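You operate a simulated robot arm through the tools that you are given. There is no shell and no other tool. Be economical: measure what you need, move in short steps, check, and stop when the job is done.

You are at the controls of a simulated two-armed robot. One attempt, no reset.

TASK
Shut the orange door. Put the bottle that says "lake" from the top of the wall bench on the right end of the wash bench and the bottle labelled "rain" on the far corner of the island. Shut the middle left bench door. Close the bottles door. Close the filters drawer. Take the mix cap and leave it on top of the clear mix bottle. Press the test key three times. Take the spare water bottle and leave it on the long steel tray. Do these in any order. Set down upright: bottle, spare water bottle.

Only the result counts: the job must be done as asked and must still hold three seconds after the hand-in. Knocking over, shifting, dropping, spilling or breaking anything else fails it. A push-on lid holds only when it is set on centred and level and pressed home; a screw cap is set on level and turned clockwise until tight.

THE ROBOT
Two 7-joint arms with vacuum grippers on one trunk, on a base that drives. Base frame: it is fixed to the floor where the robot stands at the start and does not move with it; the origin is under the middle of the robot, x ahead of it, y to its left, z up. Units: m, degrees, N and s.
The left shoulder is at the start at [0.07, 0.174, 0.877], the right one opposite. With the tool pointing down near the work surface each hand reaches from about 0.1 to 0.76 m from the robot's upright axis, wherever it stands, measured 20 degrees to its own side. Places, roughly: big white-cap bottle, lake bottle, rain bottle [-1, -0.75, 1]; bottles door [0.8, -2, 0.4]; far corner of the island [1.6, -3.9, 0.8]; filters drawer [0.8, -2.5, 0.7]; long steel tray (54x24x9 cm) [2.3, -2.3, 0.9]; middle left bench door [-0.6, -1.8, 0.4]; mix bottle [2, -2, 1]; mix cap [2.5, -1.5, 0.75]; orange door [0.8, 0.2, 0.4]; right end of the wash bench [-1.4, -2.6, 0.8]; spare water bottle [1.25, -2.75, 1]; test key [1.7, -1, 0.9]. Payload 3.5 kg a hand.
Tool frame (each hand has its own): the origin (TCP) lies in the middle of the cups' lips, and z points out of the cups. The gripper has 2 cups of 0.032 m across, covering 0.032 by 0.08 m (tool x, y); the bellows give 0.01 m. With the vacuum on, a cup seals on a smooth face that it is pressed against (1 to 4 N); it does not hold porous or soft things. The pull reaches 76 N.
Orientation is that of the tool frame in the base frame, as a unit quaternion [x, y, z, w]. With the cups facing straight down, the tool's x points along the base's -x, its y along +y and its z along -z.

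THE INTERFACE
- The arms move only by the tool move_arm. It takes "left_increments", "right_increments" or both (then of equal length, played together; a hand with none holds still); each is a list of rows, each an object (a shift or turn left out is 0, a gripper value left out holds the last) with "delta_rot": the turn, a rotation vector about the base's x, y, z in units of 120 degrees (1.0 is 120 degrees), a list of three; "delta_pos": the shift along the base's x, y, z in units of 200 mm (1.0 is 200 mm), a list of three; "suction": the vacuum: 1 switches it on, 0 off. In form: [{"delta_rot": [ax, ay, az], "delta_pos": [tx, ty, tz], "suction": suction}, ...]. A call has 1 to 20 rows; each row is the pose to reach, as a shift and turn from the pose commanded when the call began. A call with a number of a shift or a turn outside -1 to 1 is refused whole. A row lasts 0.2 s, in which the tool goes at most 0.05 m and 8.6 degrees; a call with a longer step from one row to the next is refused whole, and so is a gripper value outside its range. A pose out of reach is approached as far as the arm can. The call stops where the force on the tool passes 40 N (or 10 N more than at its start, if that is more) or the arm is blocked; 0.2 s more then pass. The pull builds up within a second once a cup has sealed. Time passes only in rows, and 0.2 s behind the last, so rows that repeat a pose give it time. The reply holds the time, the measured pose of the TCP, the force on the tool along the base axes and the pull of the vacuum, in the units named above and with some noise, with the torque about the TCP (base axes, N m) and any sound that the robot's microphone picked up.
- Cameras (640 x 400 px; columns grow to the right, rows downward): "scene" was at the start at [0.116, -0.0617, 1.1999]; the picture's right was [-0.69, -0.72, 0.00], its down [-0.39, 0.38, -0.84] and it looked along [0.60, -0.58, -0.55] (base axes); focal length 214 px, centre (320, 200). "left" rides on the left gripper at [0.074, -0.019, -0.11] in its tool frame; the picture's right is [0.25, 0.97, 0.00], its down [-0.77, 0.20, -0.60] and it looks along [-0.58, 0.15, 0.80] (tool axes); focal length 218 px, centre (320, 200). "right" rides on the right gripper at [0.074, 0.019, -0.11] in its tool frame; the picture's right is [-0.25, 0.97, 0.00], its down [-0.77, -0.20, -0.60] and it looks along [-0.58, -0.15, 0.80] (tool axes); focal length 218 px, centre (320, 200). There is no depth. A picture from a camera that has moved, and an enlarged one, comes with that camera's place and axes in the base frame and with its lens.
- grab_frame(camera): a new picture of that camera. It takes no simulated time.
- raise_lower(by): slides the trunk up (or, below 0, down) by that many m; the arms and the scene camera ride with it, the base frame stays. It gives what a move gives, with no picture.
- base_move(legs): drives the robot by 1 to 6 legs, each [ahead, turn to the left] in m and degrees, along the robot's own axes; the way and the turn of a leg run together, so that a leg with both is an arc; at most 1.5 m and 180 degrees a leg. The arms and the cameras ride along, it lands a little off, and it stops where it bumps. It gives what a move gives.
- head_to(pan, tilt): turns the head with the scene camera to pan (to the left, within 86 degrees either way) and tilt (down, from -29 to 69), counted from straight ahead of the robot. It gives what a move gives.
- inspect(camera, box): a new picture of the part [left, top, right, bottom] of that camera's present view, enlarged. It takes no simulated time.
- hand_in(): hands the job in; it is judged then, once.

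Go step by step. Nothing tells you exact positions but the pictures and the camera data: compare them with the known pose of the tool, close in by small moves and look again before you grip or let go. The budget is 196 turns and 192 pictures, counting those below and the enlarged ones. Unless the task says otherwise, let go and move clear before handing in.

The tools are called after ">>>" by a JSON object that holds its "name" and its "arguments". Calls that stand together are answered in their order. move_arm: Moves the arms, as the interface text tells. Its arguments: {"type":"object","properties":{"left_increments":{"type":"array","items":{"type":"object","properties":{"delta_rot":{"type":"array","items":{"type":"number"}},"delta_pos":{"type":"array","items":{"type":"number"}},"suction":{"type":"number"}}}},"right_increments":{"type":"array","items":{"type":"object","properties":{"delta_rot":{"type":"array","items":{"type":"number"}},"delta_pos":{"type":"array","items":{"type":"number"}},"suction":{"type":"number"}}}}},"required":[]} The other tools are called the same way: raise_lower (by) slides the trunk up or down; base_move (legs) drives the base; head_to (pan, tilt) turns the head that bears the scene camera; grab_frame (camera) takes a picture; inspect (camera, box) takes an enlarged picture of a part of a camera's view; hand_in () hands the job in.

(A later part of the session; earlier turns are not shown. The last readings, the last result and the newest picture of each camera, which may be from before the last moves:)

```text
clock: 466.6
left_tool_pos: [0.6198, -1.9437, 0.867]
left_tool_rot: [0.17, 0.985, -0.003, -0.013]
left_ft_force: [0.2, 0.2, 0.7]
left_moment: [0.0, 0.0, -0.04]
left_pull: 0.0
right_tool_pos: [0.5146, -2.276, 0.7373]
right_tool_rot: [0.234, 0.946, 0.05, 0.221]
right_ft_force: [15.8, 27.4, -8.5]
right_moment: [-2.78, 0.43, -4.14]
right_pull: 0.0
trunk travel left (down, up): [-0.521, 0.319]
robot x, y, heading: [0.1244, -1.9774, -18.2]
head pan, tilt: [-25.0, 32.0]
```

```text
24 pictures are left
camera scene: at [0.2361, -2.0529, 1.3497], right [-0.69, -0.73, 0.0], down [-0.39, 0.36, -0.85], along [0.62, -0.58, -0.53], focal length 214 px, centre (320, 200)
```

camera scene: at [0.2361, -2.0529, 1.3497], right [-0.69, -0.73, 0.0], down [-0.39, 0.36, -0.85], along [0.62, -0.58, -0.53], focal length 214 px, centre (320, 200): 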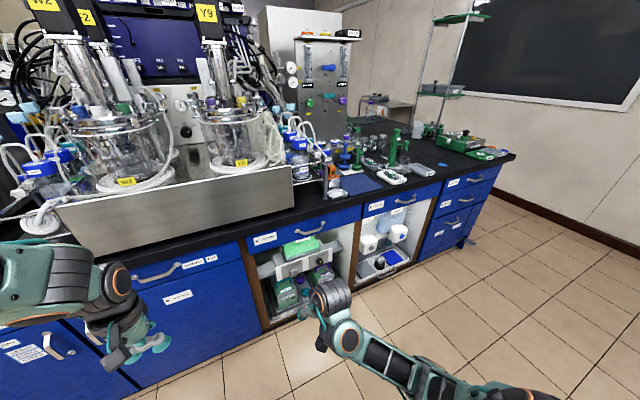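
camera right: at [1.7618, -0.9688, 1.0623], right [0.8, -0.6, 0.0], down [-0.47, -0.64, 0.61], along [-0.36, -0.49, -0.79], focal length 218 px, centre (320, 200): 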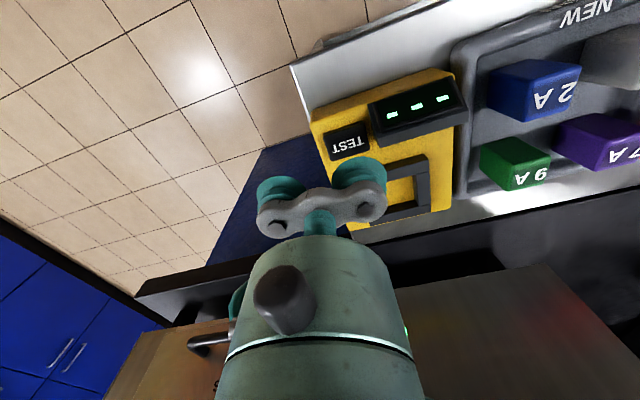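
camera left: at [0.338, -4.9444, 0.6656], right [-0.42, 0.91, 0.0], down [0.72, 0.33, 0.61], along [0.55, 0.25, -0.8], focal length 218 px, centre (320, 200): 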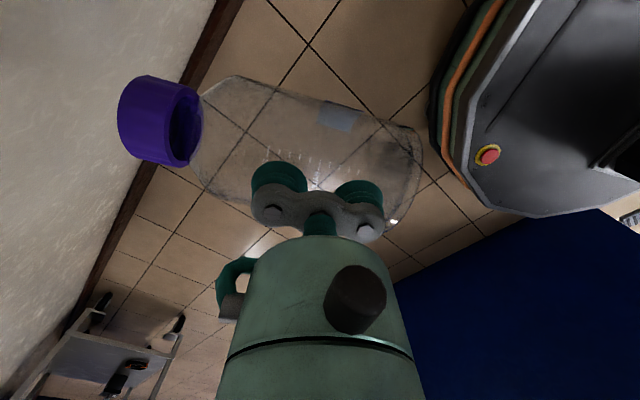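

The right arm hit a joint limit. I'll stretch it out sideways into the free aisle, then draw it back up so its elbow bends normally.

>>> {"name": "move_arm", "arguments": {"right_increments": [{"delta_pos": [-0.05, -0.15, 0]}, {"delta_pos": [-0.1, -0.35, 0]}, {"delta_pos": [-0.15, -0.55, 0]}, {"delta_pos": [-0.2, -0.75, 0]}, {"delta_pos": [-0.2, -0.95, 0]}, {"delta_pos": [-0.2, -1.0, 0]}]}}

>>> {"name": "move_arm", "arguments": {"right_increments": [{"delta_pos": [0, -0.2, 0]}, {"delta_pos": [0, -0.4, 0]}, {"delta_pos": [0, -0.6, 0.05]}, {"delta_pos": [0, -0.7, 0.2]}, {"delta_pos": [0, -0.7, 0.4]}, {"delta_pos": [-0.0, -0.55, 0.55]}, {"delta_pos": [-0.0, -0.35, 0.65]}, {"delta_pos": [-0.0, -0.15, 0.7]}, {"delta_pos": [0, 0.05, 0.7]}, {"delta_pos": [0, 0.25, 0.7]}]}}

>>> {"name": "head_to", "arguments": {"pan": -45, "tilt": 40}}

>>> {"name": "grab_frame", "arguments": {"camera": "scene"}}

```text
clock: 466.9
left_tool_pos: [0.6191, -1.9425, 0.8665]
left_tool_rot: [0.169, 0.986, -0.003, -0.012]
left_ft_force: [0.3, 0.5, 0.7]
left_moment: [0.0, 0.02, 0.02]
left_pull: 0.0
right_tool_pos: [0.5125, -2.2802, 0.7377]
right_tool_rot: [0.239, 0.944, 0.052, 0.222]
right_ft_force: [9.9, 13.3, -3.9]
right_moment: [-1.34, 0.53, -2.11]
right_pull: 0.1
right hand out of reach, approached as far as the arm can: row 1
trunk travel left (down, up): [-0.521, 0.319]
robot x, y, heading: [0.1222, -1.9766, -18.3]
head pan, tilt: [-25.0, 32.0]
stopped in row 1 (right hand): the force on the tool passed its limit at 87 N (the readings are from after the stop); the commanded pose is now the measured one
```

```text
clock: 467.1
left_tool_pos: [0.6204, -1.9429, 0.8672]
left_tool_rot: [0.169, 0.986, -0.003, -0.013]
left_ft_force: [0.1, 0.0, -0.4]
left_moment: [0.03, 0.02, -0.02]
left_pull: 0.0
right_tool_pos: [0.5129, -2.2837, 0.7387]
right_tool_rot: [0.247, 0.941, 0.054, 0.224]
right_ft_force: [9.9, 13.0, -3.0]
right_moment: [-1.32, 0.66, -2.2]
right_pull: 0.1
right hand out of reach, approached as far as the arm can: row 1
trunk travel left (down, up): [-0.521, 0.319]
robot x, y, heading: [0.1196, -1.9763, -18.5]
head pan, tilt: [-25.0, 32.0]
stopped in row 1 (right hand): the force on the tool passed its limit at 104 N (the readings are from after the stop); the commanded pose is now the measured one
```

```text
clock: 467.9
left_tool_pos: [0.6199, -1.943, 0.8666]
left_tool_rot: [0.169, 0.986, -0.003, -0.012]
left_ft_force: [-0.3, -0.2, 0.1]
left_moment: [-0.05, 0.0, 0.01]
left_pull: 0.1
right_tool_pos: [0.5132, -2.2828, 0.7384]
right_tool_rot: [0.248, 0.942, 0.053, 0.222]
right_ft_force: [15.8, 24.8, -6.9]
right_moment: [-2.45, 0.57, -3.71]
right_pull: 0.0
trunk travel left (down, up): [-0.521, 0.319]
robot x, y, heading: [0.1257, -1.9764, -18.0]
head pan, tilt: [-45.0, 40.0]
```

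```text
23 pictures are left
camera scene: at [0.2091, -2.0675, 1.3376], right [-0.89, -0.45, 0.0], down [-0.29, 0.57, -0.77], along [0.34, -0.68, -0.64], focal length 214 px, centre (320, 200)
```

scene: 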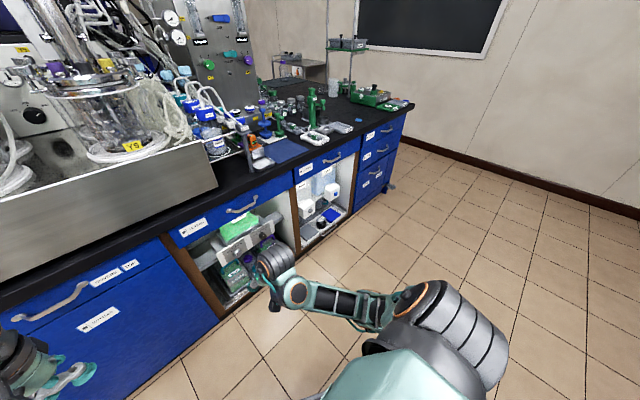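

I'll pitch the tool part-way back up to relieve the joint, then raise the hand before rotating again.

>>> {"name": "move_arm", "arguments": {"right_increments": [{"delta_rot": [0.002, -0.06, -0.02]}, {"delta_rot": [0.004, -0.12, -0.04]}, {"delta_rot": [0.006, -0.18, -0.06]}, {"delta_rot": [0.008, -0.24, -0.08]}, {"delta_rot": [0.01, -0.3, -0.1]}, {"delta_rot": [0.01, -0.3, -0.1]}]}}

>>> {"name": "move_arm", "arguments": {"right_increments": [{"delta_pos": [0.1, 0, 0.1]}, {"delta_pos": [0.15, 0, 0.25]}, {"delta_pos": [0.2, 0, 0.45]}, {"delta_pos": [0.2, 0, 0.65]}, {"delta_pos": [0.2, 0, 0.85]}, {"delta_pos": [0.2, 0, 1.0]}]}}

```text
clock: 469.3
left_tool_pos: [0.6217, -1.9428, 0.8676]
left_tool_rot: [0.169, 0.985, -0.004, -0.012]
left_ft_force: [0.1, 0.4, 0.5]
left_moment: [0.01, 0.01, 0.0]
left_pull: 0.1
right_tool_pos: [0.5134, -2.2818, 0.7392]
right_tool_rot: [0.315, 0.796, 0.114, 0.505]
right_ft_force: [0.5, -0.1, 0.8]
right_moment: [0.0, 0.0, 0.03]
right_pull: 0.1
right hand out of reach, approached as far as the arm can: row 4
trunk travel left (down, up): [-0.521, 0.319]
robot x, y, heading: [0.1215, -1.9764, -18.2]
head pan, tilt: [-45.0, 40.0]
```

```text
clock: 470.7
left_tool_pos: [0.6195, -1.9426, 0.8671]
left_tool_rot: [0.17, 0.985, -0.003, -0.011]
left_ft_force: [-0.3, 0.1, -0.4]
left_moment: [0.01, -0.01, -0.01]
left_pull: 0.0
right_tool_pos: [0.5539, -2.2839, 0.9378]
right_tool_rot: [0.315, 0.796, 0.114, 0.504]
right_ft_force: [-0.1, -0.3, 0.5]
right_moment: [-0.02, 0.0, -0.01]
right_pull: 0.1
trunk travel left (down, up): [-0.521, 0.319]
robot x, y, heading: [0.123, -1.9755, -18.2]
head pan, tilt: [-45.0, 40.0]
```

>>> {"name": "raise_lower", "arguments": {"by": 0.31}}

>>> {"name": "head_to", "arguments": {"pan": -30, "tilt": 35}}

>>> {"name": "inspect", "arguments": {"camera": "scene", "box": [240, 120, 440, 260]}}

```text
clock: 473.8
left_tool_pos: [0.6195, -1.9428, 1.1772]
left_tool_rot: [0.169, 0.985, -0.004, -0.012]
left_ft_force: [0.0, -0.5, 0.2]
left_moment: [0.01, 0.0, 0.01]
left_pull: 0.1
right_tool_pos: [0.5542, -2.2852, 1.2468]
right_tool_rot: [0.315, 0.796, 0.114, 0.503]
right_ft_force: [0.5, 0.3, 0.4]
right_moment: [0.03, 0.0, 0.02]
right_pull: 0.1
trunk travel left (down, up): [-0.831, 0.009]
robot x, y, heading: [0.1215, -1.9755, -18.1]
head pan, tilt: [-45.0, 40.0]
```

```text
clock: 474.6
left_tool_pos: [0.6215, -1.9423, 1.1761]
left_tool_rot: [0.169, 0.986, -0.003, -0.012]
left_ft_force: [-0.2, -0.3, -0.5]
left_moment: [0.02, 0.0, -0.01]
left_pull: 0.1
right_tool_pos: [0.5535, -2.2858, 1.2488]
right_tool_rot: [0.315, 0.796, 0.114, 0.504]
right_ft_force: [0.3, -0.1, 0.3]
right_moment: [-0.03, 0.0, 0.01]
right_pull: 0.1
trunk travel left (down, up): [-0.831, 0.009]
robot x, y, heading: [0.1219, -1.9802, -18.1]
head pan, tilt: [-30.0, 35.0]
```

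```text
2.86 times, centred on (340, 190) of scene
camera zoom: at [0.2294, -2.0574, 1.6551], right [-0.75, -0.66, 0.0], down [-0.38, 0.43, -0.82], along [0.54, -0.61, -0.57], focal length 613 px, centre (263, 229)
```

zoom: 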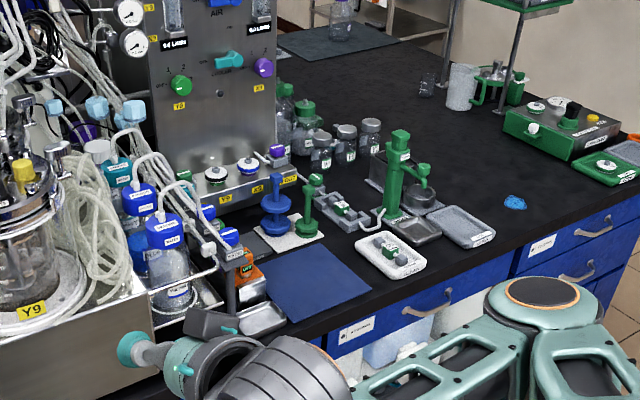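

>>> {"name": "inspect", "arguments": {"camera": "scene", "box": [256, 150, 326, 230]}}

```text
5.00 times, centred on (291, 190) of scene
camera zoom: at [0.2294, -2.0574, 1.6551], right [-0.75, -0.66, 0.0], down [-0.38, 0.43, -0.82], along [0.54, -0.61, -0.57], focal length 1072 px, centre (465, 250)
```

zoom: 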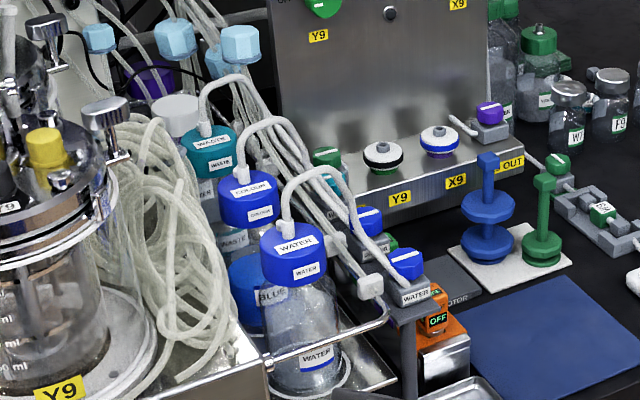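

I can see the rain bottle standing on the far corner. The spare water bottle seems to be the white-capped one behind the tubed bottles. I'll move in line with it for a better look.

>>> {"name": "base_move", "arguments": {"legs": [[0, -49], [0.42, 0], [0, 49]]}}

>>> {"name": "head_to", "arguments": {"pan": 0, "tilt": 38}}

>>> {"name": "grab_frame", "arguments": {"camera": "scene"}}

```text
clock: 481.5
left_tool_pos: [0.7933, -2.3429, 1.1775]
left_tool_rot: [0.174, 0.985, -0.003, -0.012]
left_ft_force: [0.2, 1.1, -0.6]
left_moment: [-0.02, -0.01, -0.02]
left_pull: 0.1
right_tool_pos: [0.7237, -2.6843, 1.2477]
right_tool_rot: [0.32, 0.794, 0.112, 0.505]
right_ft_force: [0.3, 0.0, -0.2]
right_moment: [0.0, -0.01, -0.02]
right_pull: 0.0
trunk travel left (down, up): [-0.831, 0.009]
robot x, y, heading: [0.2984, -2.3715, -18.8]
head pan, tilt: [-30.0, 35.0]
```

```text
clock: 482.5
left_tool_pos: [0.7942, -2.3433, 1.1777]
left_tool_rot: [0.174, 0.985, -0.003, -0.012]
left_ft_force: [-0.3, 0.3, 0.6]
left_moment: [0.01, 0.0, -0.01]
left_pull: 0.0
right_tool_pos: [0.7234, -2.683, 1.2466]
right_tool_rot: [0.319, 0.794, 0.111, 0.505]
right_ft_force: [0.7, 0.3, -0.6]
right_moment: [-0.01, -0.02, -0.05]
right_pull: 0.1
trunk travel left (down, up): [-0.831, 0.009]
robot x, y, heading: [0.2938, -2.3678, -18.7]
head pan, tilt: [0.0, 38.0]
```

```text
20 pictures are left
camera scene: at [0.4262, -2.4142, 1.6505], right [-0.33, -0.95, 0.0], down [-0.58, 0.2, -0.79], along [0.75, -0.26, -0.62], focal length 214 px, centre (320, 200)
```

scene: 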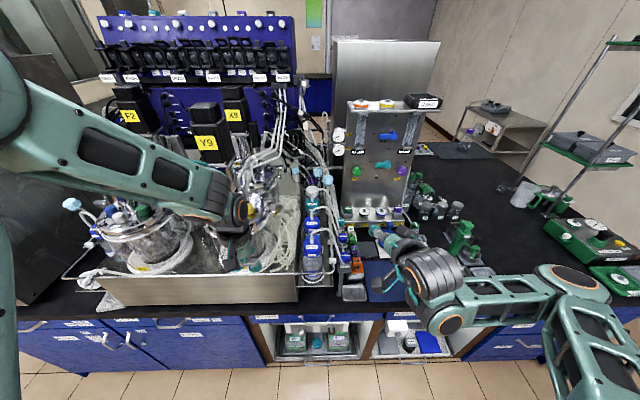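

>>> {"name": "inspect", "arguments": {"camera": "scene", "box": [285, 165, 365, 285]}}

```text
3.33 times, centred on (325, 225) of scene
camera zoom: at [0.4262, -2.4142, 1.6505], right [-0.33, -0.95, 0.0], down [-0.58, 0.2, -0.79], along [0.75, -0.26, -0.62], focal length 715 px, centre (303, 117)
```

zoom: 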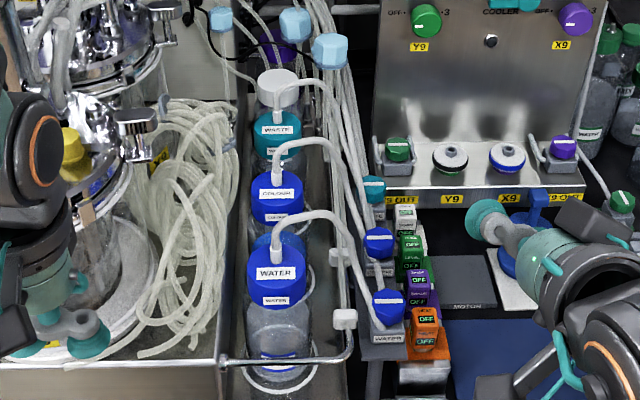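

>>> {"name": "inspect", "arguments": {"camera": "scene", "box": [296, 170, 336, 215]}}

```text
8.89 times, centred on (316, 192) of scene
camera zoom: at [0.4262, -2.4142, 1.6505], right [-0.33, -0.95, 0.0], down [-0.58, 0.2, -0.79], along [0.75, -0.26, -0.62], focal length 1906 px, centre (356, 267)
```

zoom: 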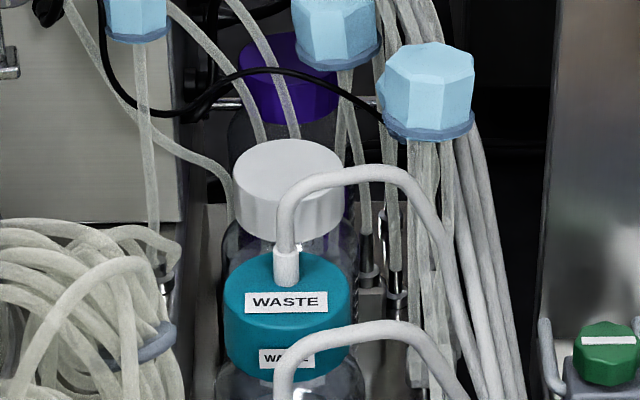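

The two views put the white cap at about (1.15, -2.63, 1.12), so it is in reach of the right hand, which can come in over the clear part of the bench. First I'll back away and get the right arm back to a normal downward pose.

>>> {"name": "base_move", "arguments": {"legs": [[-0.35, 0]]}}

>>> {"name": "move_arm", "arguments": {"right_increments": [{"delta_pos": [0.12, -0.12, -0.15]}, {"delta_pos": [0.24, -0.24, -0.3]}, {"delta_pos": [0.36, -0.36, -0.45]}, {"delta_pos": [0.48, -0.48, -0.6]}, {"delta_pos": [0.55, -0.55, -0.8]}, {"delta_pos": [0.6, -0.6, -1.0]}, {"delta_pos": [0.6, -0.6, -1.0]}]}}

>>> {"name": "move_arm", "arguments": {"right_increments": [{"delta_rot": [-0.002, 0.06, 0.02]}, {"delta_rot": [-0.004, 0.12, 0.04]}, {"delta_rot": [-0.006, 0.18, 0.06]}, {"delta_rot": [-0.008, 0.24, 0.08]}, {"delta_rot": [-0.01, 0.3, 0.1]}, {"delta_rot": [-0.012, 0.36, 0.12]}, {"delta_rot": [-0.014, 0.42, 0.14]}, {"delta_rot": [-0.016, 0.48, 0.16]}, {"delta_rot": [-0.018, 0.53, 0.18]}]}}

>>> {"name": "head_to", "arguments": {"pan": -20, "tilt": 40}}

>>> {"name": "grab_frame", "arguments": {"camera": "scene"}}

```text
clock: 484.8
left_tool_pos: [0.4647, -2.2277, 1.1775]
left_tool_rot: [0.172, 0.985, -0.003, -0.014]
left_ft_force: [0.3, 0.5, 0.6]
left_moment: [-0.03, -0.01, 0.0]
left_pull: 0.0
right_tool_pos: [0.3948, -2.5697, 1.2463]
right_tool_rot: [0.318, 0.795, 0.113, 0.504]
right_ft_force: [0.2, 0.6, 0.7]
right_moment: [0.0, -0.05, 0.0]
right_pull: 0.1
trunk travel left (down, up): [-0.831, 0.009]
robot x, y, heading: [-0.0365, -2.2526, -18.9]
head pan, tilt: [0.0, 38.0]
```

```text
clock: 486.4
left_tool_pos: [0.4632, -2.228, 1.1772]
left_tool_rot: [0.172, 0.985, -0.003, -0.013]
left_ft_force: [0.4, 0.4, 0.5]
left_moment: [-0.04, -0.04, -0.03]
left_pull: 0.0
right_tool_pos: [0.4358, -2.5913, 1.1713]
right_tool_rot: [0.319, 0.795, 0.111, 0.503]
right_ft_force: [0.4, -0.5, 0.5]
right_moment: [-0.02, 0.0, 0.02]
right_pull: 0.1
right hand out of reach, approached as far as the arm can: row 2, 3, 4, 5, 6, 7
trunk travel left (down, up): [-0.831, 0.009]
robot x, y, heading: [-0.0371, -2.2582, -19.0]
head pan, tilt: [0.0, 38.0]
```

```text
clock: 487.4
left_tool_pos: [0.4638, -2.2252, 1.1763]
left_tool_rot: [0.171, 0.985, -0.004, -0.012]
left_ft_force: [0.5, 0.0, 0.7]
left_moment: [-0.03, 0.05, -0.01]
left_pull: 0.0
right_tool_pos: [0.4461, -2.5765, 1.1368]
right_tool_rot: [0.279, 0.911, 0.07, 0.297]
right_ft_force: [13.6, 15.6, 0.3]
right_moment: [-1.15, 0.9, -2.95]
right_pull: 0.0
right hand out of reach, approached as far as the arm can: row 3, 4, 5
trunk travel left (down, up): [-0.831, 0.009]
robot x, y, heading: [-0.0398, -2.2591, -18.6]
head pan, tilt: [0.0, 38.0]
stopped in row 5 (right hand): the force on the tool passed its limit at 111 N (the readings are from after the stop); the commanded pose is now the measured one
```

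```text
clock: 488.2
left_tool_pos: [0.4626, -2.2278, 1.1761]
left_tool_rot: [0.172, 0.985, -0.004, -0.012]
left_ft_force: [-0.2, -0.6, 1.1]
left_moment: [0.01, -0.02, 0.01]
left_pull: 0.0
right_tool_pos: [0.4442, -2.5775, 1.139]
right_tool_rot: [0.279, 0.911, 0.07, 0.296]
right_ft_force: [22.1, 28.5, -4.7]
right_moment: [-2.3, 0.94, -5.16]
right_pull: 0.0
trunk travel left (down, up): [-0.831, 0.009]
robot x, y, heading: [-0.0347, -2.2557, -18.8]
head pan, tilt: [-20.0, 40.0]
```

```text
17 pictures are left
camera scene: at [0.0795, -2.3267, 1.6475], right [-0.62, -0.78, 0.0], down [-0.5, 0.4, -0.77], along [0.6, -0.48, -0.64], focal length 214 px, centre (320, 200)
```

scene: 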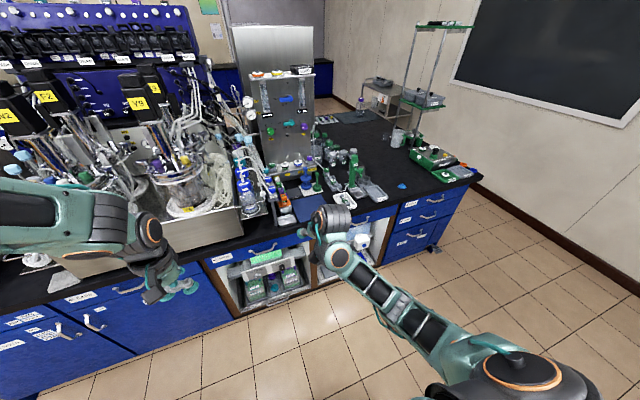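

>>> {"name": "move_arm", "arguments": {"right_increments": [{"delta_rot": [0, 0, -0.06]}, {"delta_rot": [0, 0.03, -0.12]}, {"delta_rot": [0.005, 0.09, -0.12], "delta_pos": [0, 0, -0.1]}, {"delta_rot": [0.01, 0.15, -0.12], "delta_pos": [0, 0, -0.2]}, {"delta_rot": [0.013, 0.21, -0.12], "delta_pos": [0, 0, -0.3]}, {"delta_rot": [0.019, 0.27, -0.12], "delta_pos": [0, 0, -0.4]}, {"delta_rot": [0.019, 0.294, -0.12], "delta_pos": [0, 0, -0.5]}, {"delta_rot": [0.019, 0.294, -0.12], "delta_pos": [0, 0, -0.5]}]}}

```text
clock: 490.0
left_tool_pos: [0.4622, -2.2284, 1.1772]
left_tool_rot: [0.172, 0.985, -0.003, -0.012]
left_ft_force: [0.1, 0.3, 0.2]
left_moment: [0.02, -0.01, 0.0]
left_pull: 0.0
right_tool_pos: [0.4807, -2.5329, 0.9693]
right_tool_rot: [0.402, 0.915, -0.031, 0.03]
right_ft_force: [-0.2, 0.6, -0.7]
right_moment: [-0.01, -0.05, -0.01]
right_pull: 0.0
right hand out of reach, approached as far as the arm can: row 2, 3, 4, 5, 6, 7, 8
trunk travel left (down, up): [-0.831, 0.009]
robot x, y, heading: [-0.0369, -2.2563, -18.7]
head pan, tilt: [-20.0, 40.0]
```

>>> {"name": "move_arm", "arguments": {"right_increments": [{"delta_pos": [0, 0, -0.2]}, {"delta_pos": [0, 0, -0.4]}, {"delta_pos": [0, 0, -0.6]}, {"delta_pos": [0, 0, -0.8]}, {"delta_pos": [0.1, -0.1, -0.9]}, {"delta_pos": [0.25, -0.25, -0.9]}, {"delta_pos": [0.4, -0.4, -0.9]}, {"delta_pos": [0.5, -0.55, -0.9]}]}}

>>> {"name": "move_arm", "arguments": {"right_increments": [{"delta_pos": [0.05, -0.05, 0.1]}, {"delta_pos": [0.05, -0.05, 0.2]}, {"delta_pos": [0.0, 0.0, 0.3]}, {"delta_pos": [-0.12, 0.08, 0.4]}, {"delta_pos": [-0.25, 0.15, 0.5]}, {"delta_pos": [-0.4, 0.2, 0.6]}, {"delta_pos": [-0.55, 0.25, 0.7]}, {"delta_pos": [-0.55, 0.25, 0.7]}]}}

>>> {"name": "grab_frame", "arguments": {"camera": "scene"}}

```text
clock: 491.8
left_tool_pos: [0.463, -2.2275, 1.177]
left_tool_rot: [0.172, 0.985, -0.004, -0.012]
left_ft_force: [0.1, -0.6, -0.6]
left_moment: [-0.01, -0.02, -0.01]
left_pull: 0.0
right_tool_pos: [0.4663, -2.5499, 0.8669]
right_tool_rot: [0.403, 0.915, -0.038, 0.008]
right_ft_force: [1.2, 0.2, 0.5]
right_moment: [0.02, -0.04, 0.02]
right_pull: 0.2
right hand out of reach, approached as far as the arm can: row 3, 4, 5, 6, 7, 8
trunk travel left (down, up): [-0.831, 0.009]
robot x, y, heading: [-0.0361, -2.2588, -18.7]
head pan, tilt: [-20.0, 40.0]
```

```text
clock: 493.6
left_tool_pos: [0.4633, -2.2271, 1.1771]
left_tool_rot: [0.171, 0.985, -0.003, -0.013]
left_ft_force: [-0.4, -0.4, 0.0]
left_moment: [-0.03, 0.03, 0.01]
left_pull: 0.0
right_tool_pos: [0.4398, -2.5172, 0.9331]
right_tool_rot: [0.401, 0.915, -0.036, 0.008]
right_ft_force: [-0.2, -0.2, -0.4]
right_moment: [-0.03, 0.02, 0.02]
right_pull: 0.1
right hand out of reach, approached as far as the arm can: row 4, 5, 6, 7, 8
trunk travel left (down, up): [-0.831, 0.009]
robot x, y, heading: [-0.0362, -2.2546, -18.6]
head pan, tilt: [-20.0, 40.0]
```

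```text
16 pictures are left
camera scene: at [0.0806, -2.3262, 1.6475], right [-0.62, -0.78, 0.0], down [-0.5, 0.4, -0.77], along [0.6, -0.48, -0.64], focal length 214 px, centre (320, 200)
```

scene: 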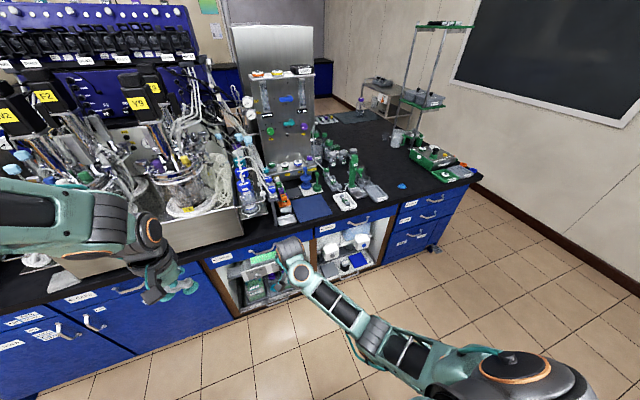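

>>> {"name": "move_arm", "arguments": {"right_increments": [{"delta_pos": [0, -0.2, 0]}, {"delta_pos": [0, -0.4, 0]}, {"delta_pos": [0, -0.6, 0]}, {"delta_pos": [-0.05, -0.8, 0]}, {"delta_pos": [-0.1, -1.0, 0]}, {"delta_pos": [-0.1, -1.0, 0]}]}}

>>> {"name": "move_arm", "arguments": {"right_increments": [{"delta_pos": [0.05, -0.2, 0]}, {"delta_pos": [0.1, -0.4, 0]}, {"delta_pos": [0.15, -0.6, 0]}, {"delta_pos": [0.2, -0.8, 0]}, {"delta_pos": [0.25, -1.0, 0]}, {"delta_pos": [0.25, -1.0, 0]}]}}

>>> {"name": "move_arm", "arguments": {"right_increments": [{"delta_pos": [0, 0.1, 0.1]}, {"delta_pos": [0, 0.25, 0.2]}, {"delta_pos": [0, 0.45, 0.25]}, {"delta_pos": [0, 0.65, 0.3]}, {"delta_pos": [0, 0.85, 0.35]}, {"delta_pos": [0, 1.0, 0.4]}]}}

>>> {"name": "grab_frame", "arguments": {"camera": "scene"}}

```text
clock: 494.4
left_tool_pos: [0.4637, -2.2288, 1.1765]
left_tool_rot: [0.173, 0.985, -0.004, -0.012]
left_ft_force: [-0.7, 0.1, -0.3]
left_moment: [-0.02, -0.06, 0.01]
left_pull: 0.0
right_tool_pos: [0.439, -2.6274, 0.9288]
right_tool_rot: [0.411, 0.911, -0.041, 0.011]
right_ft_force: [19.9, 17.5, -13.2]
right_moment: [-3.33, 2.0, -2.48]
right_pull: 0.2
right hand out of reach, approached as far as the arm can: row 3, 4
trunk travel left (down, up): [-0.831, 0.009]
robot x, y, heading: [-0.0353, -2.2553, -18.5]
head pan, tilt: [-20.0, 40.0]
stopped in row 4 (right hand): the force on the tool passed its limit at 100 N (the readings are from after the stop); the commanded pose is now the measured one
```

```text
clock: 494.7
left_tool_pos: [0.463, -2.227, 1.1775]
left_tool_rot: [0.172, 0.985, -0.004, -0.013]
left_ft_force: [0.4, 0.1, 0.2]
left_moment: [-0.01, 0.02, 0.02]
left_pull: 0.1
right_tool_pos: [0.4401, -2.6282, 0.9277]
right_tool_rot: [0.414, 0.909, -0.041, 0.013]
right_ft_force: [14.0, 13.6, -10.3]
right_moment: [-2.54, 1.39, -1.82]
right_pull: 0.0
right hand out of reach, approached as far as the arm can: row 1
trunk travel left (down, up): [-0.831, 0.009]
robot x, y, heading: [-0.0362, -2.2594, -18.5]
head pan, tilt: [-20.0, 40.0]
stopped in row 1 (right hand): the force on the tool passed its limit at 73 N (the readings are from after the stop); the commanded pose is now the measured one
```

```text
clock: 496.1
left_tool_pos: [0.4623, -2.227, 1.177]
left_tool_rot: [0.171, 0.985, -0.003, -0.013]
left_ft_force: [0.8, 0.2, 0.0]
left_moment: [-0.02, 0.0, 0.0]
left_pull: 0.0
right_tool_pos: [0.4675, -2.4237, 0.9589]
right_tool_rot: [0.413, 0.91, -0.041, 0.013]
right_ft_force: [0.0, 0.5, 0.5]
right_moment: [-0.04, -0.01, -0.02]
right_pull: 0.1
right hand out of reach, approached as far as the arm can: row 1, 2, 3, 4, 5, 6
trunk travel left (down, up): [-0.831, 0.009]
robot x, y, heading: [-0.0356, -2.2594, -18.9]
head pan, tilt: [-20.0, 40.0]
```

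```text
15 pictures are left
camera scene: at [0.0797, -2.3248, 1.6476], right [-0.62, -0.78, 0.0], down [-0.5, 0.4, -0.77], along [0.6, -0.48, -0.64], focal length 214 px, centre (320, 200)
```

scene: 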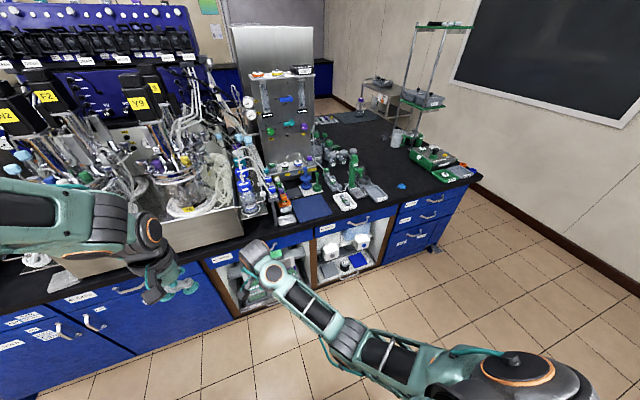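

I'll retrace the exact rotations that worked before: pitch the right tool back up, then reverse the original pitch to come down in the normal configuration.

>>> {"name": "move_arm", "arguments": {"right_increments": [{"delta_rot": [0.01, -0.062, 0.02], "delta_pos": [-0.015, -0.055, 0.05]}, {"delta_rot": [0.021, -0.125, 0.039], "delta_pos": [-0.03, -0.11, 0.1]}, {"delta_rot": [0.031, -0.187, 0.059], "delta_pos": [-0.045, -0.165, 0.15]}, {"delta_rot": [0.042, -0.25, 0.079], "delta_pos": [-0.06, -0.22, 0.2]}, {"delta_rot": [0.052, -0.312, 0.098], "delta_pos": [-0.075, -0.275, 0.25]}, {"delta_rot": [0.062, -0.375, 0.118], "delta_pos": [-0.09, -0.33, 0.3]}, {"delta_rot": [0.073, -0.437, 0.138], "delta_pos": [-0.105, -0.385, 0.35]}, {"delta_rot": [0.083, -0.5, 0.157], "delta_pos": [-0.12, -0.44, 0.4]}, {"delta_rot": [0.094, -0.562, 0.177], "delta_pos": [-0.135, -0.495, 0.45]}, {"delta_rot": [0.104, -0.625, 0.197], "delta_pos": [-0.15, -0.55, 0.5]}, {"delta_rot": [0.115, -0.687, 0.216], "delta_pos": [-0.16, -0.6, 0.55]}, {"delta_rot": [0.125, -0.75, 0.236], "delta_pos": [-0.17, -0.66, 0.6]}, {"delta_rot": [0.125, -0.75, 0.236], "delta_pos": [-0.17, -0.66, 0.6]}]}}

>>> {"name": "move_arm", "arguments": {"right_increments": [{"delta_rot": [-0.026, 0.063, 0]}, {"delta_rot": [-0.051, 0.126, 0]}, {"delta_rot": [-0.077, 0.19, 0]}, {"delta_rot": [-0.103, 0.253, 0]}, {"delta_rot": [-0.128, 0.316, 0]}, {"delta_rot": [-0.154, 0.379, 0]}, {"delta_rot": [-0.179, 0.442, 0]}, {"delta_rot": [-0.205, 0.505, 0]}, {"delta_rot": [-0.231, 0.569, 0]}, {"delta_rot": [-0.256, 0.632, 0]}, {"delta_rot": [-0.282, 0.695, 0]}, {"delta_rot": [-0.282, 0.695, 0]}]}}

>>> {"name": "grab_frame", "arguments": {"camera": "scene"}}

```text
clock: 498.9
left_tool_pos: [0.4643, -2.2234, 1.1755]
left_tool_rot: [0.171, 0.985, -0.005, -0.012]
left_ft_force: [0.6, 0.8, 0.2]
left_moment: [-0.03, 0.01, 0.02]
left_pull: 0.1
right_tool_pos: [0.4426, -2.5463, 1.0808]
right_tool_rot: [0.105, 0.7, 0.368, 0.603]
right_ft_force: [-0.5, 0.1, 0.2]
right_moment: [0.02, -0.02, -0.02]
right_pull: 0.0
right hand out of reach, approached as far as the arm can: row 5, 6, 7, 8, 9, 10
trunk travel left (down, up): [-0.831, 0.009]
robot x, y, heading: [-0.0375, -2.2576, -18.8]
head pan, tilt: [-20.0, 40.0]
```

```text
clock: 501.5
left_tool_pos: [0.464, -2.2277, 1.1773]
left_tool_rot: [0.172, 0.985, -0.003, -0.013]
left_ft_force: [0.7, 0.1, 0.5]
left_moment: [0.01, -0.01, 0.0]
left_pull: 0.0
right_tool_pos: [0.4403, -2.5577, 1.0827]
right_tool_rot: [0.157, 0.988, 0.004, -0.004]
right_ft_force: [-0.2, -0.3, 0.0]
right_moment: [0.0, 0.03, -0.02]
right_pull: 0.2
trunk travel left (down, up): [-0.831, 0.009]
robot x, y, heading: [-0.0352, -2.2576, -18.7]
head pan, tilt: [-20.0, 40.0]
```

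```text
14 pictures are left
camera scene: at [0.0793, -2.3269, 1.6475], right [-0.62, -0.78, 0.0], down [-0.5, 0.4, -0.77], along [0.6, -0.48, -0.64], focal length 214 px, centre (320, 200)
```

scene: 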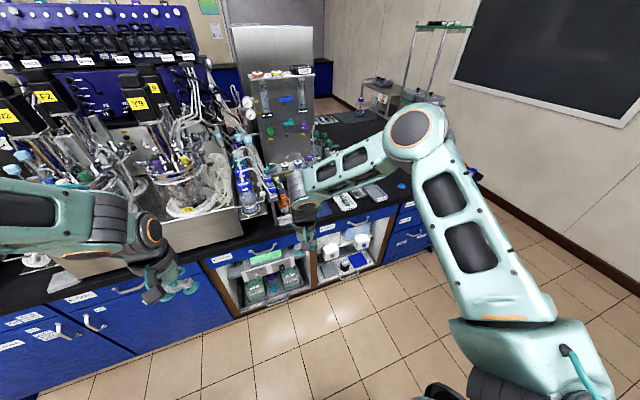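

The right arm is normal again. I'll zoom in on the white-capped bottle from here to pin down its position.

>>> {"name": "inspect", "arguments": {"camera": "scene", "box": [205, 120, 285, 220]}}

```text
4.00 times, centred on (245, 170) of scene
camera zoom: at [0.0793, -2.3269, 1.6475], right [-0.62, -0.78, 0.0], down [-0.5, 0.4, -0.77], along [0.6, -0.48, -0.64], focal length 858 px, centre (620, 320)
```

zoom: 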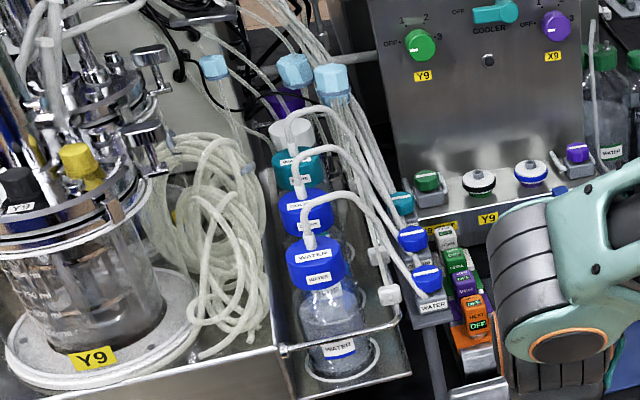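

By position this white-capped bottle must be the spare water bottle. I'll pull the left hand in, raise the right hand and drive up to the bench.

>>> {"name": "move_arm", "arguments": {"right_increments": [{"delta_pos": [-0.1, 0.03, 0.15]}, {"delta_pos": [-0.2, 0.06, 0.3]}, {"delta_pos": [-0.3, 0.1, 0.45]}, {"delta_pos": [-0.4, 0.13, 0.6]}, {"delta_pos": [-0.5, 0.16, 0.75]}, {"delta_pos": [-0.5, 0.16, 0.8]}], "left_increments": [{"delta_pos": [-0.12, 0.1, 0]}, {"delta_pos": [-0.24, 0.2, 0]}, {"delta_pos": [-0.36, 0.3, 0]}, {"delta_pos": [-0.48, 0.4, 0]}, {"delta_pos": [-0.6, 0.5, 0]}, {"delta_pos": [-0.67, 0.54, 0]}]}}

>>> {"name": "base_move", "arguments": {"legs": [[0, 8], [0.56, 0], [0, -8]]}}

>>> {"name": "head_to", "arguments": {"pan": -5, "tilt": 48}}

>>> {"name": "grab_frame", "arguments": {"camera": "scene"}}

```text
clock: 502.9
left_tool_pos: [0.3634, -2.132, 1.1798]
left_tool_rot: [0.172, 0.985, -0.004, -0.013]
left_ft_force: [0.4, 0.5, -0.2]
left_moment: [0.02, -0.02, 0.0]
left_pull: 0.1
left hand out of reach, approached as far as the arm can: row 5, 6
right_tool_pos: [0.3409, -2.5232, 1.2431]
right_tool_rot: [0.157, 0.988, 0.004, -0.003]
right_ft_force: [0.2, 0.4, -0.7]
right_moment: [-0.04, 0.06, 0.0]
right_pull: 0.1
trunk travel left (down, up): [-0.831, 0.009]
robot x, y, heading: [-0.0349, -2.2566, -18.6]
head pan, tilt: [-20.0, 40.0]
```

```text
clock: 507.3
left_tool_pos: [0.9017, -2.2279, 1.1798]
left_tool_rot: [0.162, 0.987, 0.004, -0.016]
left_ft_force: [-0.1, 0.4, -1.1]
left_moment: [0.04, -0.02, 0.0]
left_pull: 0.1
right_tool_pos: [0.8822, -2.6247, 1.2439]
right_tool_rot: [0.155, 0.988, 0.005, -0.003]
right_ft_force: [0.0, -0.1, 0.1]
right_moment: [-0.01, 0.0, -0.02]
right_pull: 0.0
trunk travel left (down, up): [-0.831, 0.009]
robot x, y, heading: [0.5068, -2.3576, -18.2]
head pan, tilt: [-20.0, 40.0]
stopped in leg 3: the force on the tool passed its limit at 68 N (the readings are from after the stop); the commanded pose is now the measured one
```

```text
clock: 508.1
left_tool_pos: [0.9016, -2.2266, 1.1797]
left_tool_rot: [0.161, 0.987, 0.004, -0.017]
left_ft_force: [-0.6, -0.4, 0.1]
left_moment: [-0.02, -0.01, 0.03]
left_pull: 0.0
right_tool_pos: [0.8818, -2.6252, 1.2434]
right_tool_rot: [0.156, 0.988, 0.005, -0.003]
right_ft_force: [0.8, 0.4, 0.6]
right_moment: [0.01, 0.02, 0.01]
right_pull: 0.0
trunk travel left (down, up): [-0.831, 0.009]
robot x, y, heading: [0.5047, -2.3608, -18.1]
head pan, tilt: [-5.0, 48.0]
```

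```text
12 pictures are left
camera scene: at [0.6272, -2.4068, 1.6361], right [-0.4, -0.92, 0.0], down [-0.68, 0.29, -0.67], along [0.61, -0.26, -0.74], focal length 214 px, centre (320, 200)
```

scene: 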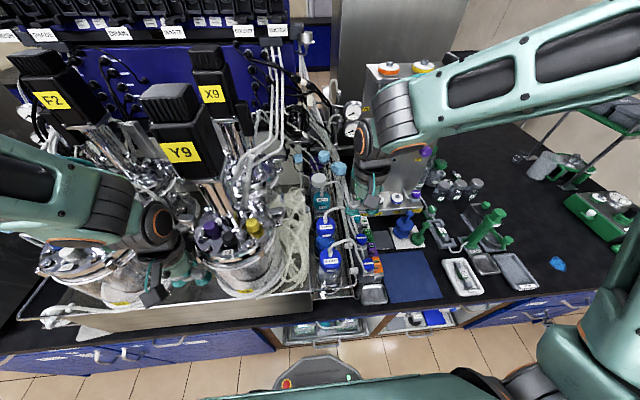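

The left hand brushed the Y9 reactor; everything still looks in place. I'll draw that hand straight back, then take the right hand over the white cap.

>>> {"name": "move_arm", "arguments": {"left_increments": [{"delta_pos": [-0.12, 0.02, 0]}, {"delta_pos": [-0.24, 0.05, 0]}, {"delta_pos": [-0.36, 0.08, 0]}, {"delta_pos": [-0.45, 0.1, 0]}, {"delta_pos": [-0.45, 0.1, 0]}]}}

>>> {"name": "move_arm", "arguments": {"right_increments": [{"delta_pos": [0.2, 0.02, 0.02]}, {"delta_pos": [0.4, 0.04, 0.03]}, {"delta_pos": [0.6, 0.06, 0.03]}, {"delta_pos": [0.8, 0.09, 0.03]}, {"delta_pos": [1.0, 0.12, 0.03]}, {"delta_pos": [1.0, 0.12, 0.03]}]}}

>>> {"name": "move_arm", "arguments": {"right_increments": [{"delta_pos": [0.15, 0.01, 0]}, {"delta_pos": [0.335, 0.025, 0]}, {"delta_pos": [0.335, 0.025, -0.1]}, {"delta_pos": [0.335, 0.025, -0.2]}]}}

>>> {"name": "inspect", "arguments": {"camera": "scene", "box": [270, 130, 390, 220]}}

>>> {"name": "grab_frame", "arguments": {"camera": "right"}}

```text
clock: 509.3
left_tool_pos: [0.8901, -2.2245, 1.191]
left_tool_rot: [0.153, 0.988, 0.014, -0.029]
left_ft_force: [0.4, 0.9, 0.2]
left_moment: [-0.04, -0.03, -0.02]
left_pull: 0.2
left hand out of reach, approached as far as the arm can: row 1, 2, 3, 4, 5
right_tool_pos: [0.8812, -2.62, 1.244]
right_tool_rot: [0.155, 0.988, 0.003, -0.001]
right_ft_force: [-0.4, -0.4, -0.4]
right_moment: [0.01, -0.02, -0.04]
right_pull: 0.0
trunk travel left (down, up): [-0.831, 0.009]
robot x, y, heading: [0.5068, -2.3608, -18.2]
head pan, tilt: [-5.0, 48.0]
stopped in row 5 (left hand): the force on the tool passed its limit at 108 N (the readings are from after the stop); the commanded pose is now the measured one
```

```text
clock: 510.7
left_tool_pos: [0.8901, -2.2286, 1.191]
left_tool_rot: [0.153, 0.988, 0.015, -0.029]
left_ft_force: [-0.3, -0.7, -0.4]
left_moment: [0.0, 0.03, -0.01]
left_pull: 0.0
right_tool_pos: [1.0843, -2.6034, 1.2508]
right_tool_rot: [0.155, 0.988, 0.005, -0.002]
right_ft_force: [-0.8, 0.0, 0.4]
right_moment: [0.04, -0.02, 0.0]
right_pull: 0.1
trunk travel left (down, up): [-0.831, 0.009]
robot x, y, heading: [0.5028, -2.3612, -18.3]
head pan, tilt: [-5.0, 48.0]
```

```text
clock: 511.7
left_tool_pos: [0.891, -2.2285, 1.1905]
left_tool_rot: [0.153, 0.988, 0.017, -0.029]
left_ft_force: [-0.5, 0.3, -0.7]
left_moment: [0.01, 0.04, -0.01]
left_pull: 0.1
right_tool_pos: [1.1482, -2.5963, 1.2073]
right_tool_rot: [0.155, 0.988, 0.004, -0.002]
right_ft_force: [-0.1, -1.0, 0.3]
right_moment: [0.03, 0.02, 0.02]
right_pull: 0.1
trunk travel left (down, up): [-0.831, 0.009]
robot x, y, heading: [0.5074, -2.3614, -18.1]
head pan, tilt: [-5.0, 48.0]
```

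```text
4.44 times, centred on (330, 175) of scene
camera zoom: at [0.6275, -2.4063, 1.6361], right [-0.39, -0.92, 0.0], down [-0.68, 0.29, -0.67], along [0.61, -0.26, -0.74], focal length 953 px, centre (276, 311)
```

zoom: 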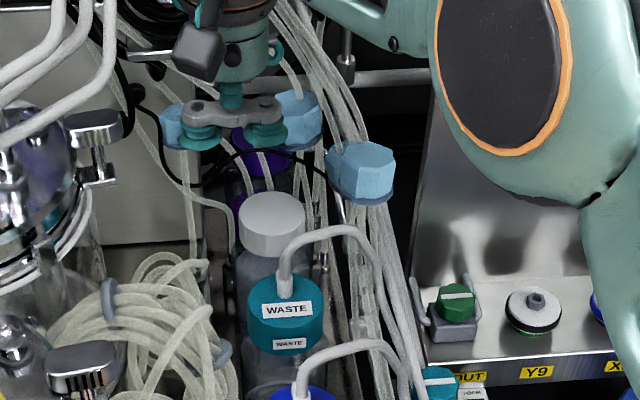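

```text
10 pictures are left
camera right: at [1.0856, -2.5575, 1.3188], right [0.54, 0.84, 0.01], down [0.67, -0.43, 0.6], along [0.51, -0.32, -0.8], focal length 218 px, centre (320, 200)
```

right: 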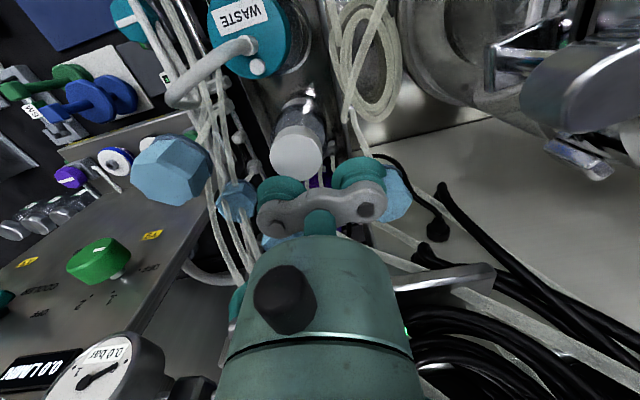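

The two cameras agree on the cap: about (1.156, -2.628, 1.11). I'll shift slightly and go down with the vacuum on.

>>> {"name": "move_arm", "arguments": {"right_increments": [{"delta_pos": [0.075, -0.045, 0], "suction": 1}, {"delta_pos": [0.075, -0.045, -0.15]}, {"delta_pos": [0.075, -0.045, -0.3]}, {"delta_pos": [0.075, -0.045, -0.4]}, {"delta_pos": [0.075, -0.045, -0.44]}, {"delta_pos": [0.075, -0.045, -0.47]}, {"delta_pos": [0.075, -0.045, -0.47]}]}}

>>> {"name": "inspect", "arguments": {"camera": "scene", "box": [270, 130, 390, 220]}}

```text
clock: 513.3
left_tool_pos: [0.8906, -2.2294, 1.1916]
left_tool_rot: [0.154, 0.987, 0.015, -0.03]
left_ft_force: [-0.1, -0.4, 0.2]
left_moment: [0.01, 0.02, 0.02]
left_pull: 0.0
right_tool_pos: [1.1637, -2.6042, 1.1149]
right_tool_rot: [0.154, 0.988, 0.004, -0.002]
right_ft_force: [-0.8, 0.7, 2.0]
right_moment: [-0.81, 0.35, 0.01]
right_pull: 38.3
trunk travel left (down, up): [-0.831, 0.009]
robot x, y, heading: [0.5045, -2.3648, -18.3]
head pan, tilt: [-5.0, 48.0]
```

```text
4.44 times, centred on (330, 175) of scene
camera zoom: at [0.6267, -2.4061, 1.6362], right [-0.39, -0.92, 0.0], down [-0.68, 0.29, -0.67], along [0.62, -0.26, -0.74], focal length 953 px, centre (276, 311)
```

zoom: 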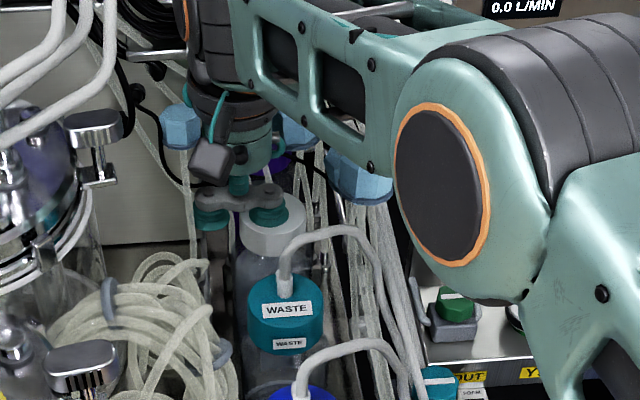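

It sealed. I'll lift the bottle straight up as high as the arm allows.

>>> {"name": "move_arm", "arguments": {"right_increments": [{"delta_pos": [0, 0, 0.05]}, {"delta_pos": [0, 0, 0.15]}, {"delta_pos": [0, 0, 0.3]}, {"delta_pos": [0, 0, 0.45]}, {"delta_pos": [0, 0, 0.6]}, {"delta_pos": [0, 0, 0.75]}, {"delta_pos": [0, 0, 0.9]}, {"delta_pos": [0, 0, 1.0]}]}}

>>> {"name": "move_arm", "arguments": {"right_increments": [{"delta_pos": [0, 0, 0.15]}, {"delta_pos": [0, 0, 0.3]}, {"delta_pos": [0, 0, 0.45]}, {"delta_pos": [0, 0, 0.5]}]}}

>>> {"name": "grab_frame", "arguments": {"camera": "scene"}}

```text
clock: 515.1
left_tool_pos: [0.8915, -2.2288, 1.1906]
left_tool_rot: [0.153, 0.988, 0.016, -0.03]
left_ft_force: [0.1, 0.4, 0.4]
left_moment: [-0.01, 0.07, 0.02]
left_pull: 0.1
right_tool_pos: [1.1628, -2.6045, 1.3135]
right_tool_rot: [0.155, 0.988, 0.005, -0.003]
right_ft_force: [0.0, 1.0, -4.7]
right_moment: [-0.6, 0.27, 0.04]
right_pull: 37.7
trunk travel left (down, up): [-0.831, 0.009]
robot x, y, heading: [0.5054, -2.3604, -18.2]
head pan, tilt: [-5.0, 48.0]
```

```text
clock: 516.1
left_tool_pos: [0.893, -2.2297, 1.1902]
left_tool_rot: [0.154, 0.988, 0.017, -0.03]
left_ft_force: [0.4, -0.2, -0.3]
left_moment: [0.02, -0.04, 0.01]
left_pull: 0.0
right_tool_pos: [1.1402, -2.6038, 1.3989]
right_tool_rot: [0.154, 0.988, 0.005, -0.003]
right_ft_force: [0.0, -0.5, -5.3]
right_moment: [-0.55, 0.32, 0.05]
right_pull: 37.6
right hand out of reach, approached as far as the arm can: row 1, 2, 3, 4
trunk travel left (down, up): [-0.831, 0.009]
robot x, y, heading: [0.5084, -2.3581, -18.1]
head pan, tilt: [-5.0, 48.0]
```

```text
8 pictures are left
camera scene: at [0.6283, -2.4071, 1.636], right [-0.39, -0.92, 0.0], down [-0.68, 0.29, -0.67], along [0.61, -0.26, -0.74], focal length 214 px, centre (320, 200)
```

scene: 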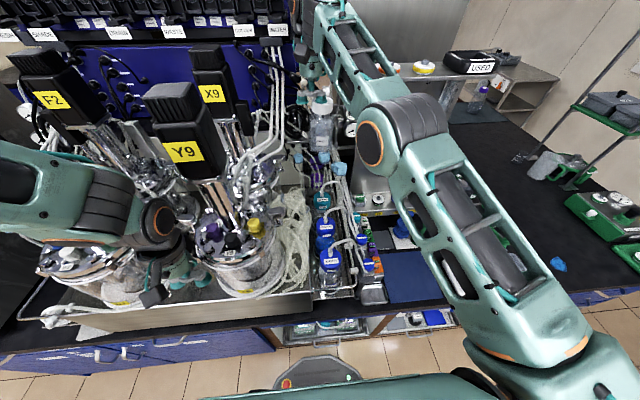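

The bottle's bottom is above all the tubing now. I'll back the whole robot straight out and bring the bottle in for the drive.

>>> {"name": "base_move", "arguments": {"legs": [[-0.5, 0]]}}

>>> {"name": "move_arm", "arguments": {"right_increments": [{"delta_pos": [-0.1, 0.03, -0.15]}, {"delta_pos": [-0.2, 0.06, -0.3]}, {"delta_pos": [-0.3, 0.1, -0.45]}, {"delta_pos": [-0.4, 0.13, -0.6]}, {"delta_pos": [-0.5, 0.16, -0.7]}, {"delta_pos": [-0.6, 0.2, -0.8]}, {"delta_pos": [-0.6, 0.2, -0.8]}]}}

>>> {"name": "grab_frame", "arguments": {"camera": "scene"}}

```text
clock: 519.0
left_tool_pos: [0.4226, -2.0734, 1.1898]
left_tool_rot: [0.148, 0.988, 0.016, -0.03]
left_ft_force: [-0.2, -0.4, -0.4]
left_moment: [-0.01, -0.02, 0.0]
left_pull: 0.1
right_tool_pos: [0.6756, -2.447, 1.3984]
right_tool_rot: [0.15, 0.989, 0.005, -0.004]
right_ft_force: [0.6, -0.2, -4.4]
right_moment: [-0.54, 0.27, 0.06]
right_pull: 38.0
trunk travel left (down, up): [-0.831, 0.009]
robot x, y, heading: [0.0339, -2.2054, -17.6]
head pan, tilt: [-5.0, 48.0]
```

```text
clock: 520.6
left_tool_pos: [0.4219, -2.0739, 1.1911]
left_tool_rot: [0.149, 0.988, 0.016, -0.03]
left_ft_force: [0.3, 0.7, 0.1]
left_moment: [0.03, 0.01, -0.01]
left_pull: 0.2
right_tool_pos: [0.5534, -2.4084, 1.2382]
right_tool_rot: [0.151, 0.988, 0.005, -0.002]
right_ft_force: [-0.3, 0.4, -4.3]
right_moment: [-0.57, 0.32, 0.02]
right_pull: 38.2
trunk travel left (down, up): [-0.831, 0.009]
robot x, y, heading: [0.0385, -2.2091, -17.6]
head pan, tilt: [-5.0, 48.0]
```

```text
7 pictures are left
camera scene: at [0.1596, -2.2534, 1.636], right [-0.39, -0.92, 0.0], down [-0.69, 0.29, -0.67], along [0.62, -0.26, -0.74], focal length 214 px, centre (320, 200)
```

scene: 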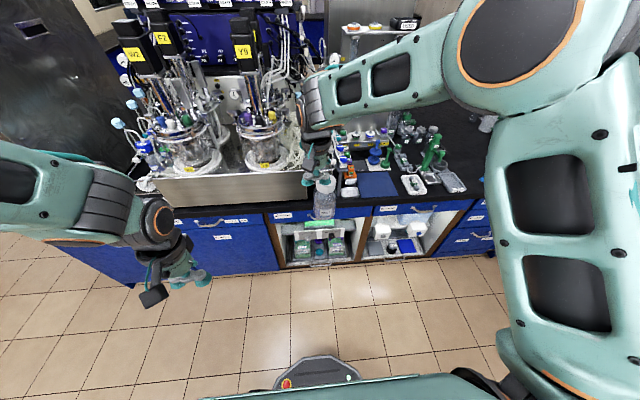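

Everything looks undisturbed. I'll drive back round the north end to the tray side.

>>> {"name": "base_move", "arguments": {"legs": [[0, 96.6], [0.82, 0], [0.82, 0], [0, -76.5], [1.08, 0], [1.07, 0]]}}

```text
clock: 546.8
left_tool_pos: [2.7143, -0.1329, 1.1904]
left_tool_rot: [-0.042, 0.999, 0.01, -0.032]
left_ft_force: [0.6, -1.4, -0.2]
left_moment: [0.02, -0.02, 0.0]
left_pull: 0.1
right_tool_pos: [2.9605, -0.3951, 1.238]
right_tool_rot: [-0.039, 0.999, 0.005, -0.003]
right_ft_force: [-0.4, -1.0, -4.7]
right_moment: [-0.64, 0.09, 0.01]
right_pull: 38.1
trunk travel left (down, up): [-0.831, 0.009]
robot x, y, heading: [2.4076, -0.4001, 4.2]
head pan, tilt: [-5.0, 48.0]
```

>>> {"name": "base_move", "arguments": {"legs": [[0, -55.4], [1.02, 0], [0, -41], [1.3, 0], [0, -103]]}}

>>> {"name": "head_to", "arguments": {"pan": -5, "tilt": 45}}

>>> {"name": "grab_frame", "arguments": {"camera": "scene"}}

```text
clock: 567.0
left_tool_pos: [2.7053, -2.6479, 1.1894]
left_tool_rot: [0.993, -0.116, 0.03, 0.013]
left_ft_force: [0.7, -0.6, -0.8]
left_moment: [0.03, -0.01, 0.0]
left_pull: 0.0
right_tool_pos: [2.5517, -2.3245, 1.2374]
right_tool_rot: [0.993, -0.117, 0.004, 0.004]
right_ft_force: [-0.3, -0.9, -4.5]
right_moment: [0.66, -0.32, 0.04]
right_pull: 37.4
trunk travel left (down, up): [-0.831, 0.009]
robot x, y, heading: [3.0826, -2.4883, 166.2]
head pan, tilt: [-5.0, 48.0]
```

```text
clock: 567.6
left_tool_pos: [2.7049, -2.6491, 1.1915]
left_tool_rot: [0.993, -0.115, 0.03, 0.014]
left_ft_force: [-0.3, -0.1, 0.8]
left_moment: [0.04, -0.02, 0.01]
left_pull: 0.1
right_tool_pos: [2.5511, -2.325, 1.2378]
right_tool_rot: [0.993, -0.117, 0.003, 0.004]
right_ft_force: [-0.2, -0.1, -3.9]
right_moment: [0.61, -0.34, 0.05]
right_pull: 37.6
trunk travel left (down, up): [-0.831, 0.009]
robot x, y, heading: [3.0814, -2.4873, 166.2]
head pan, tilt: [-5.0, 45.0]
```

```text
6 pictures are left
camera scene: at [2.9557, -2.4504, 1.6402], right [0.32, 0.95, 0.0], down [0.67, -0.23, -0.71], along [-0.67, 0.23, -0.71], focal length 214 px, centre (320, 200)
```

scene: 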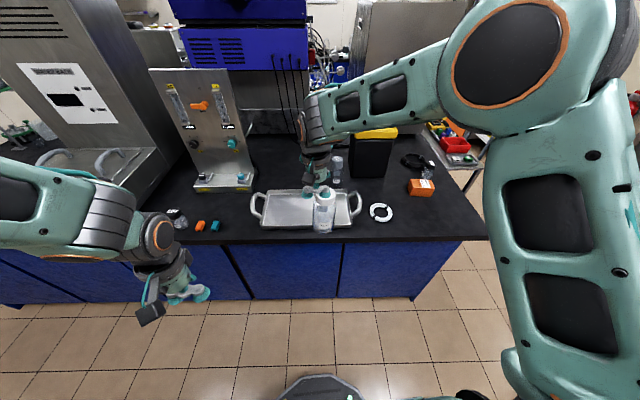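

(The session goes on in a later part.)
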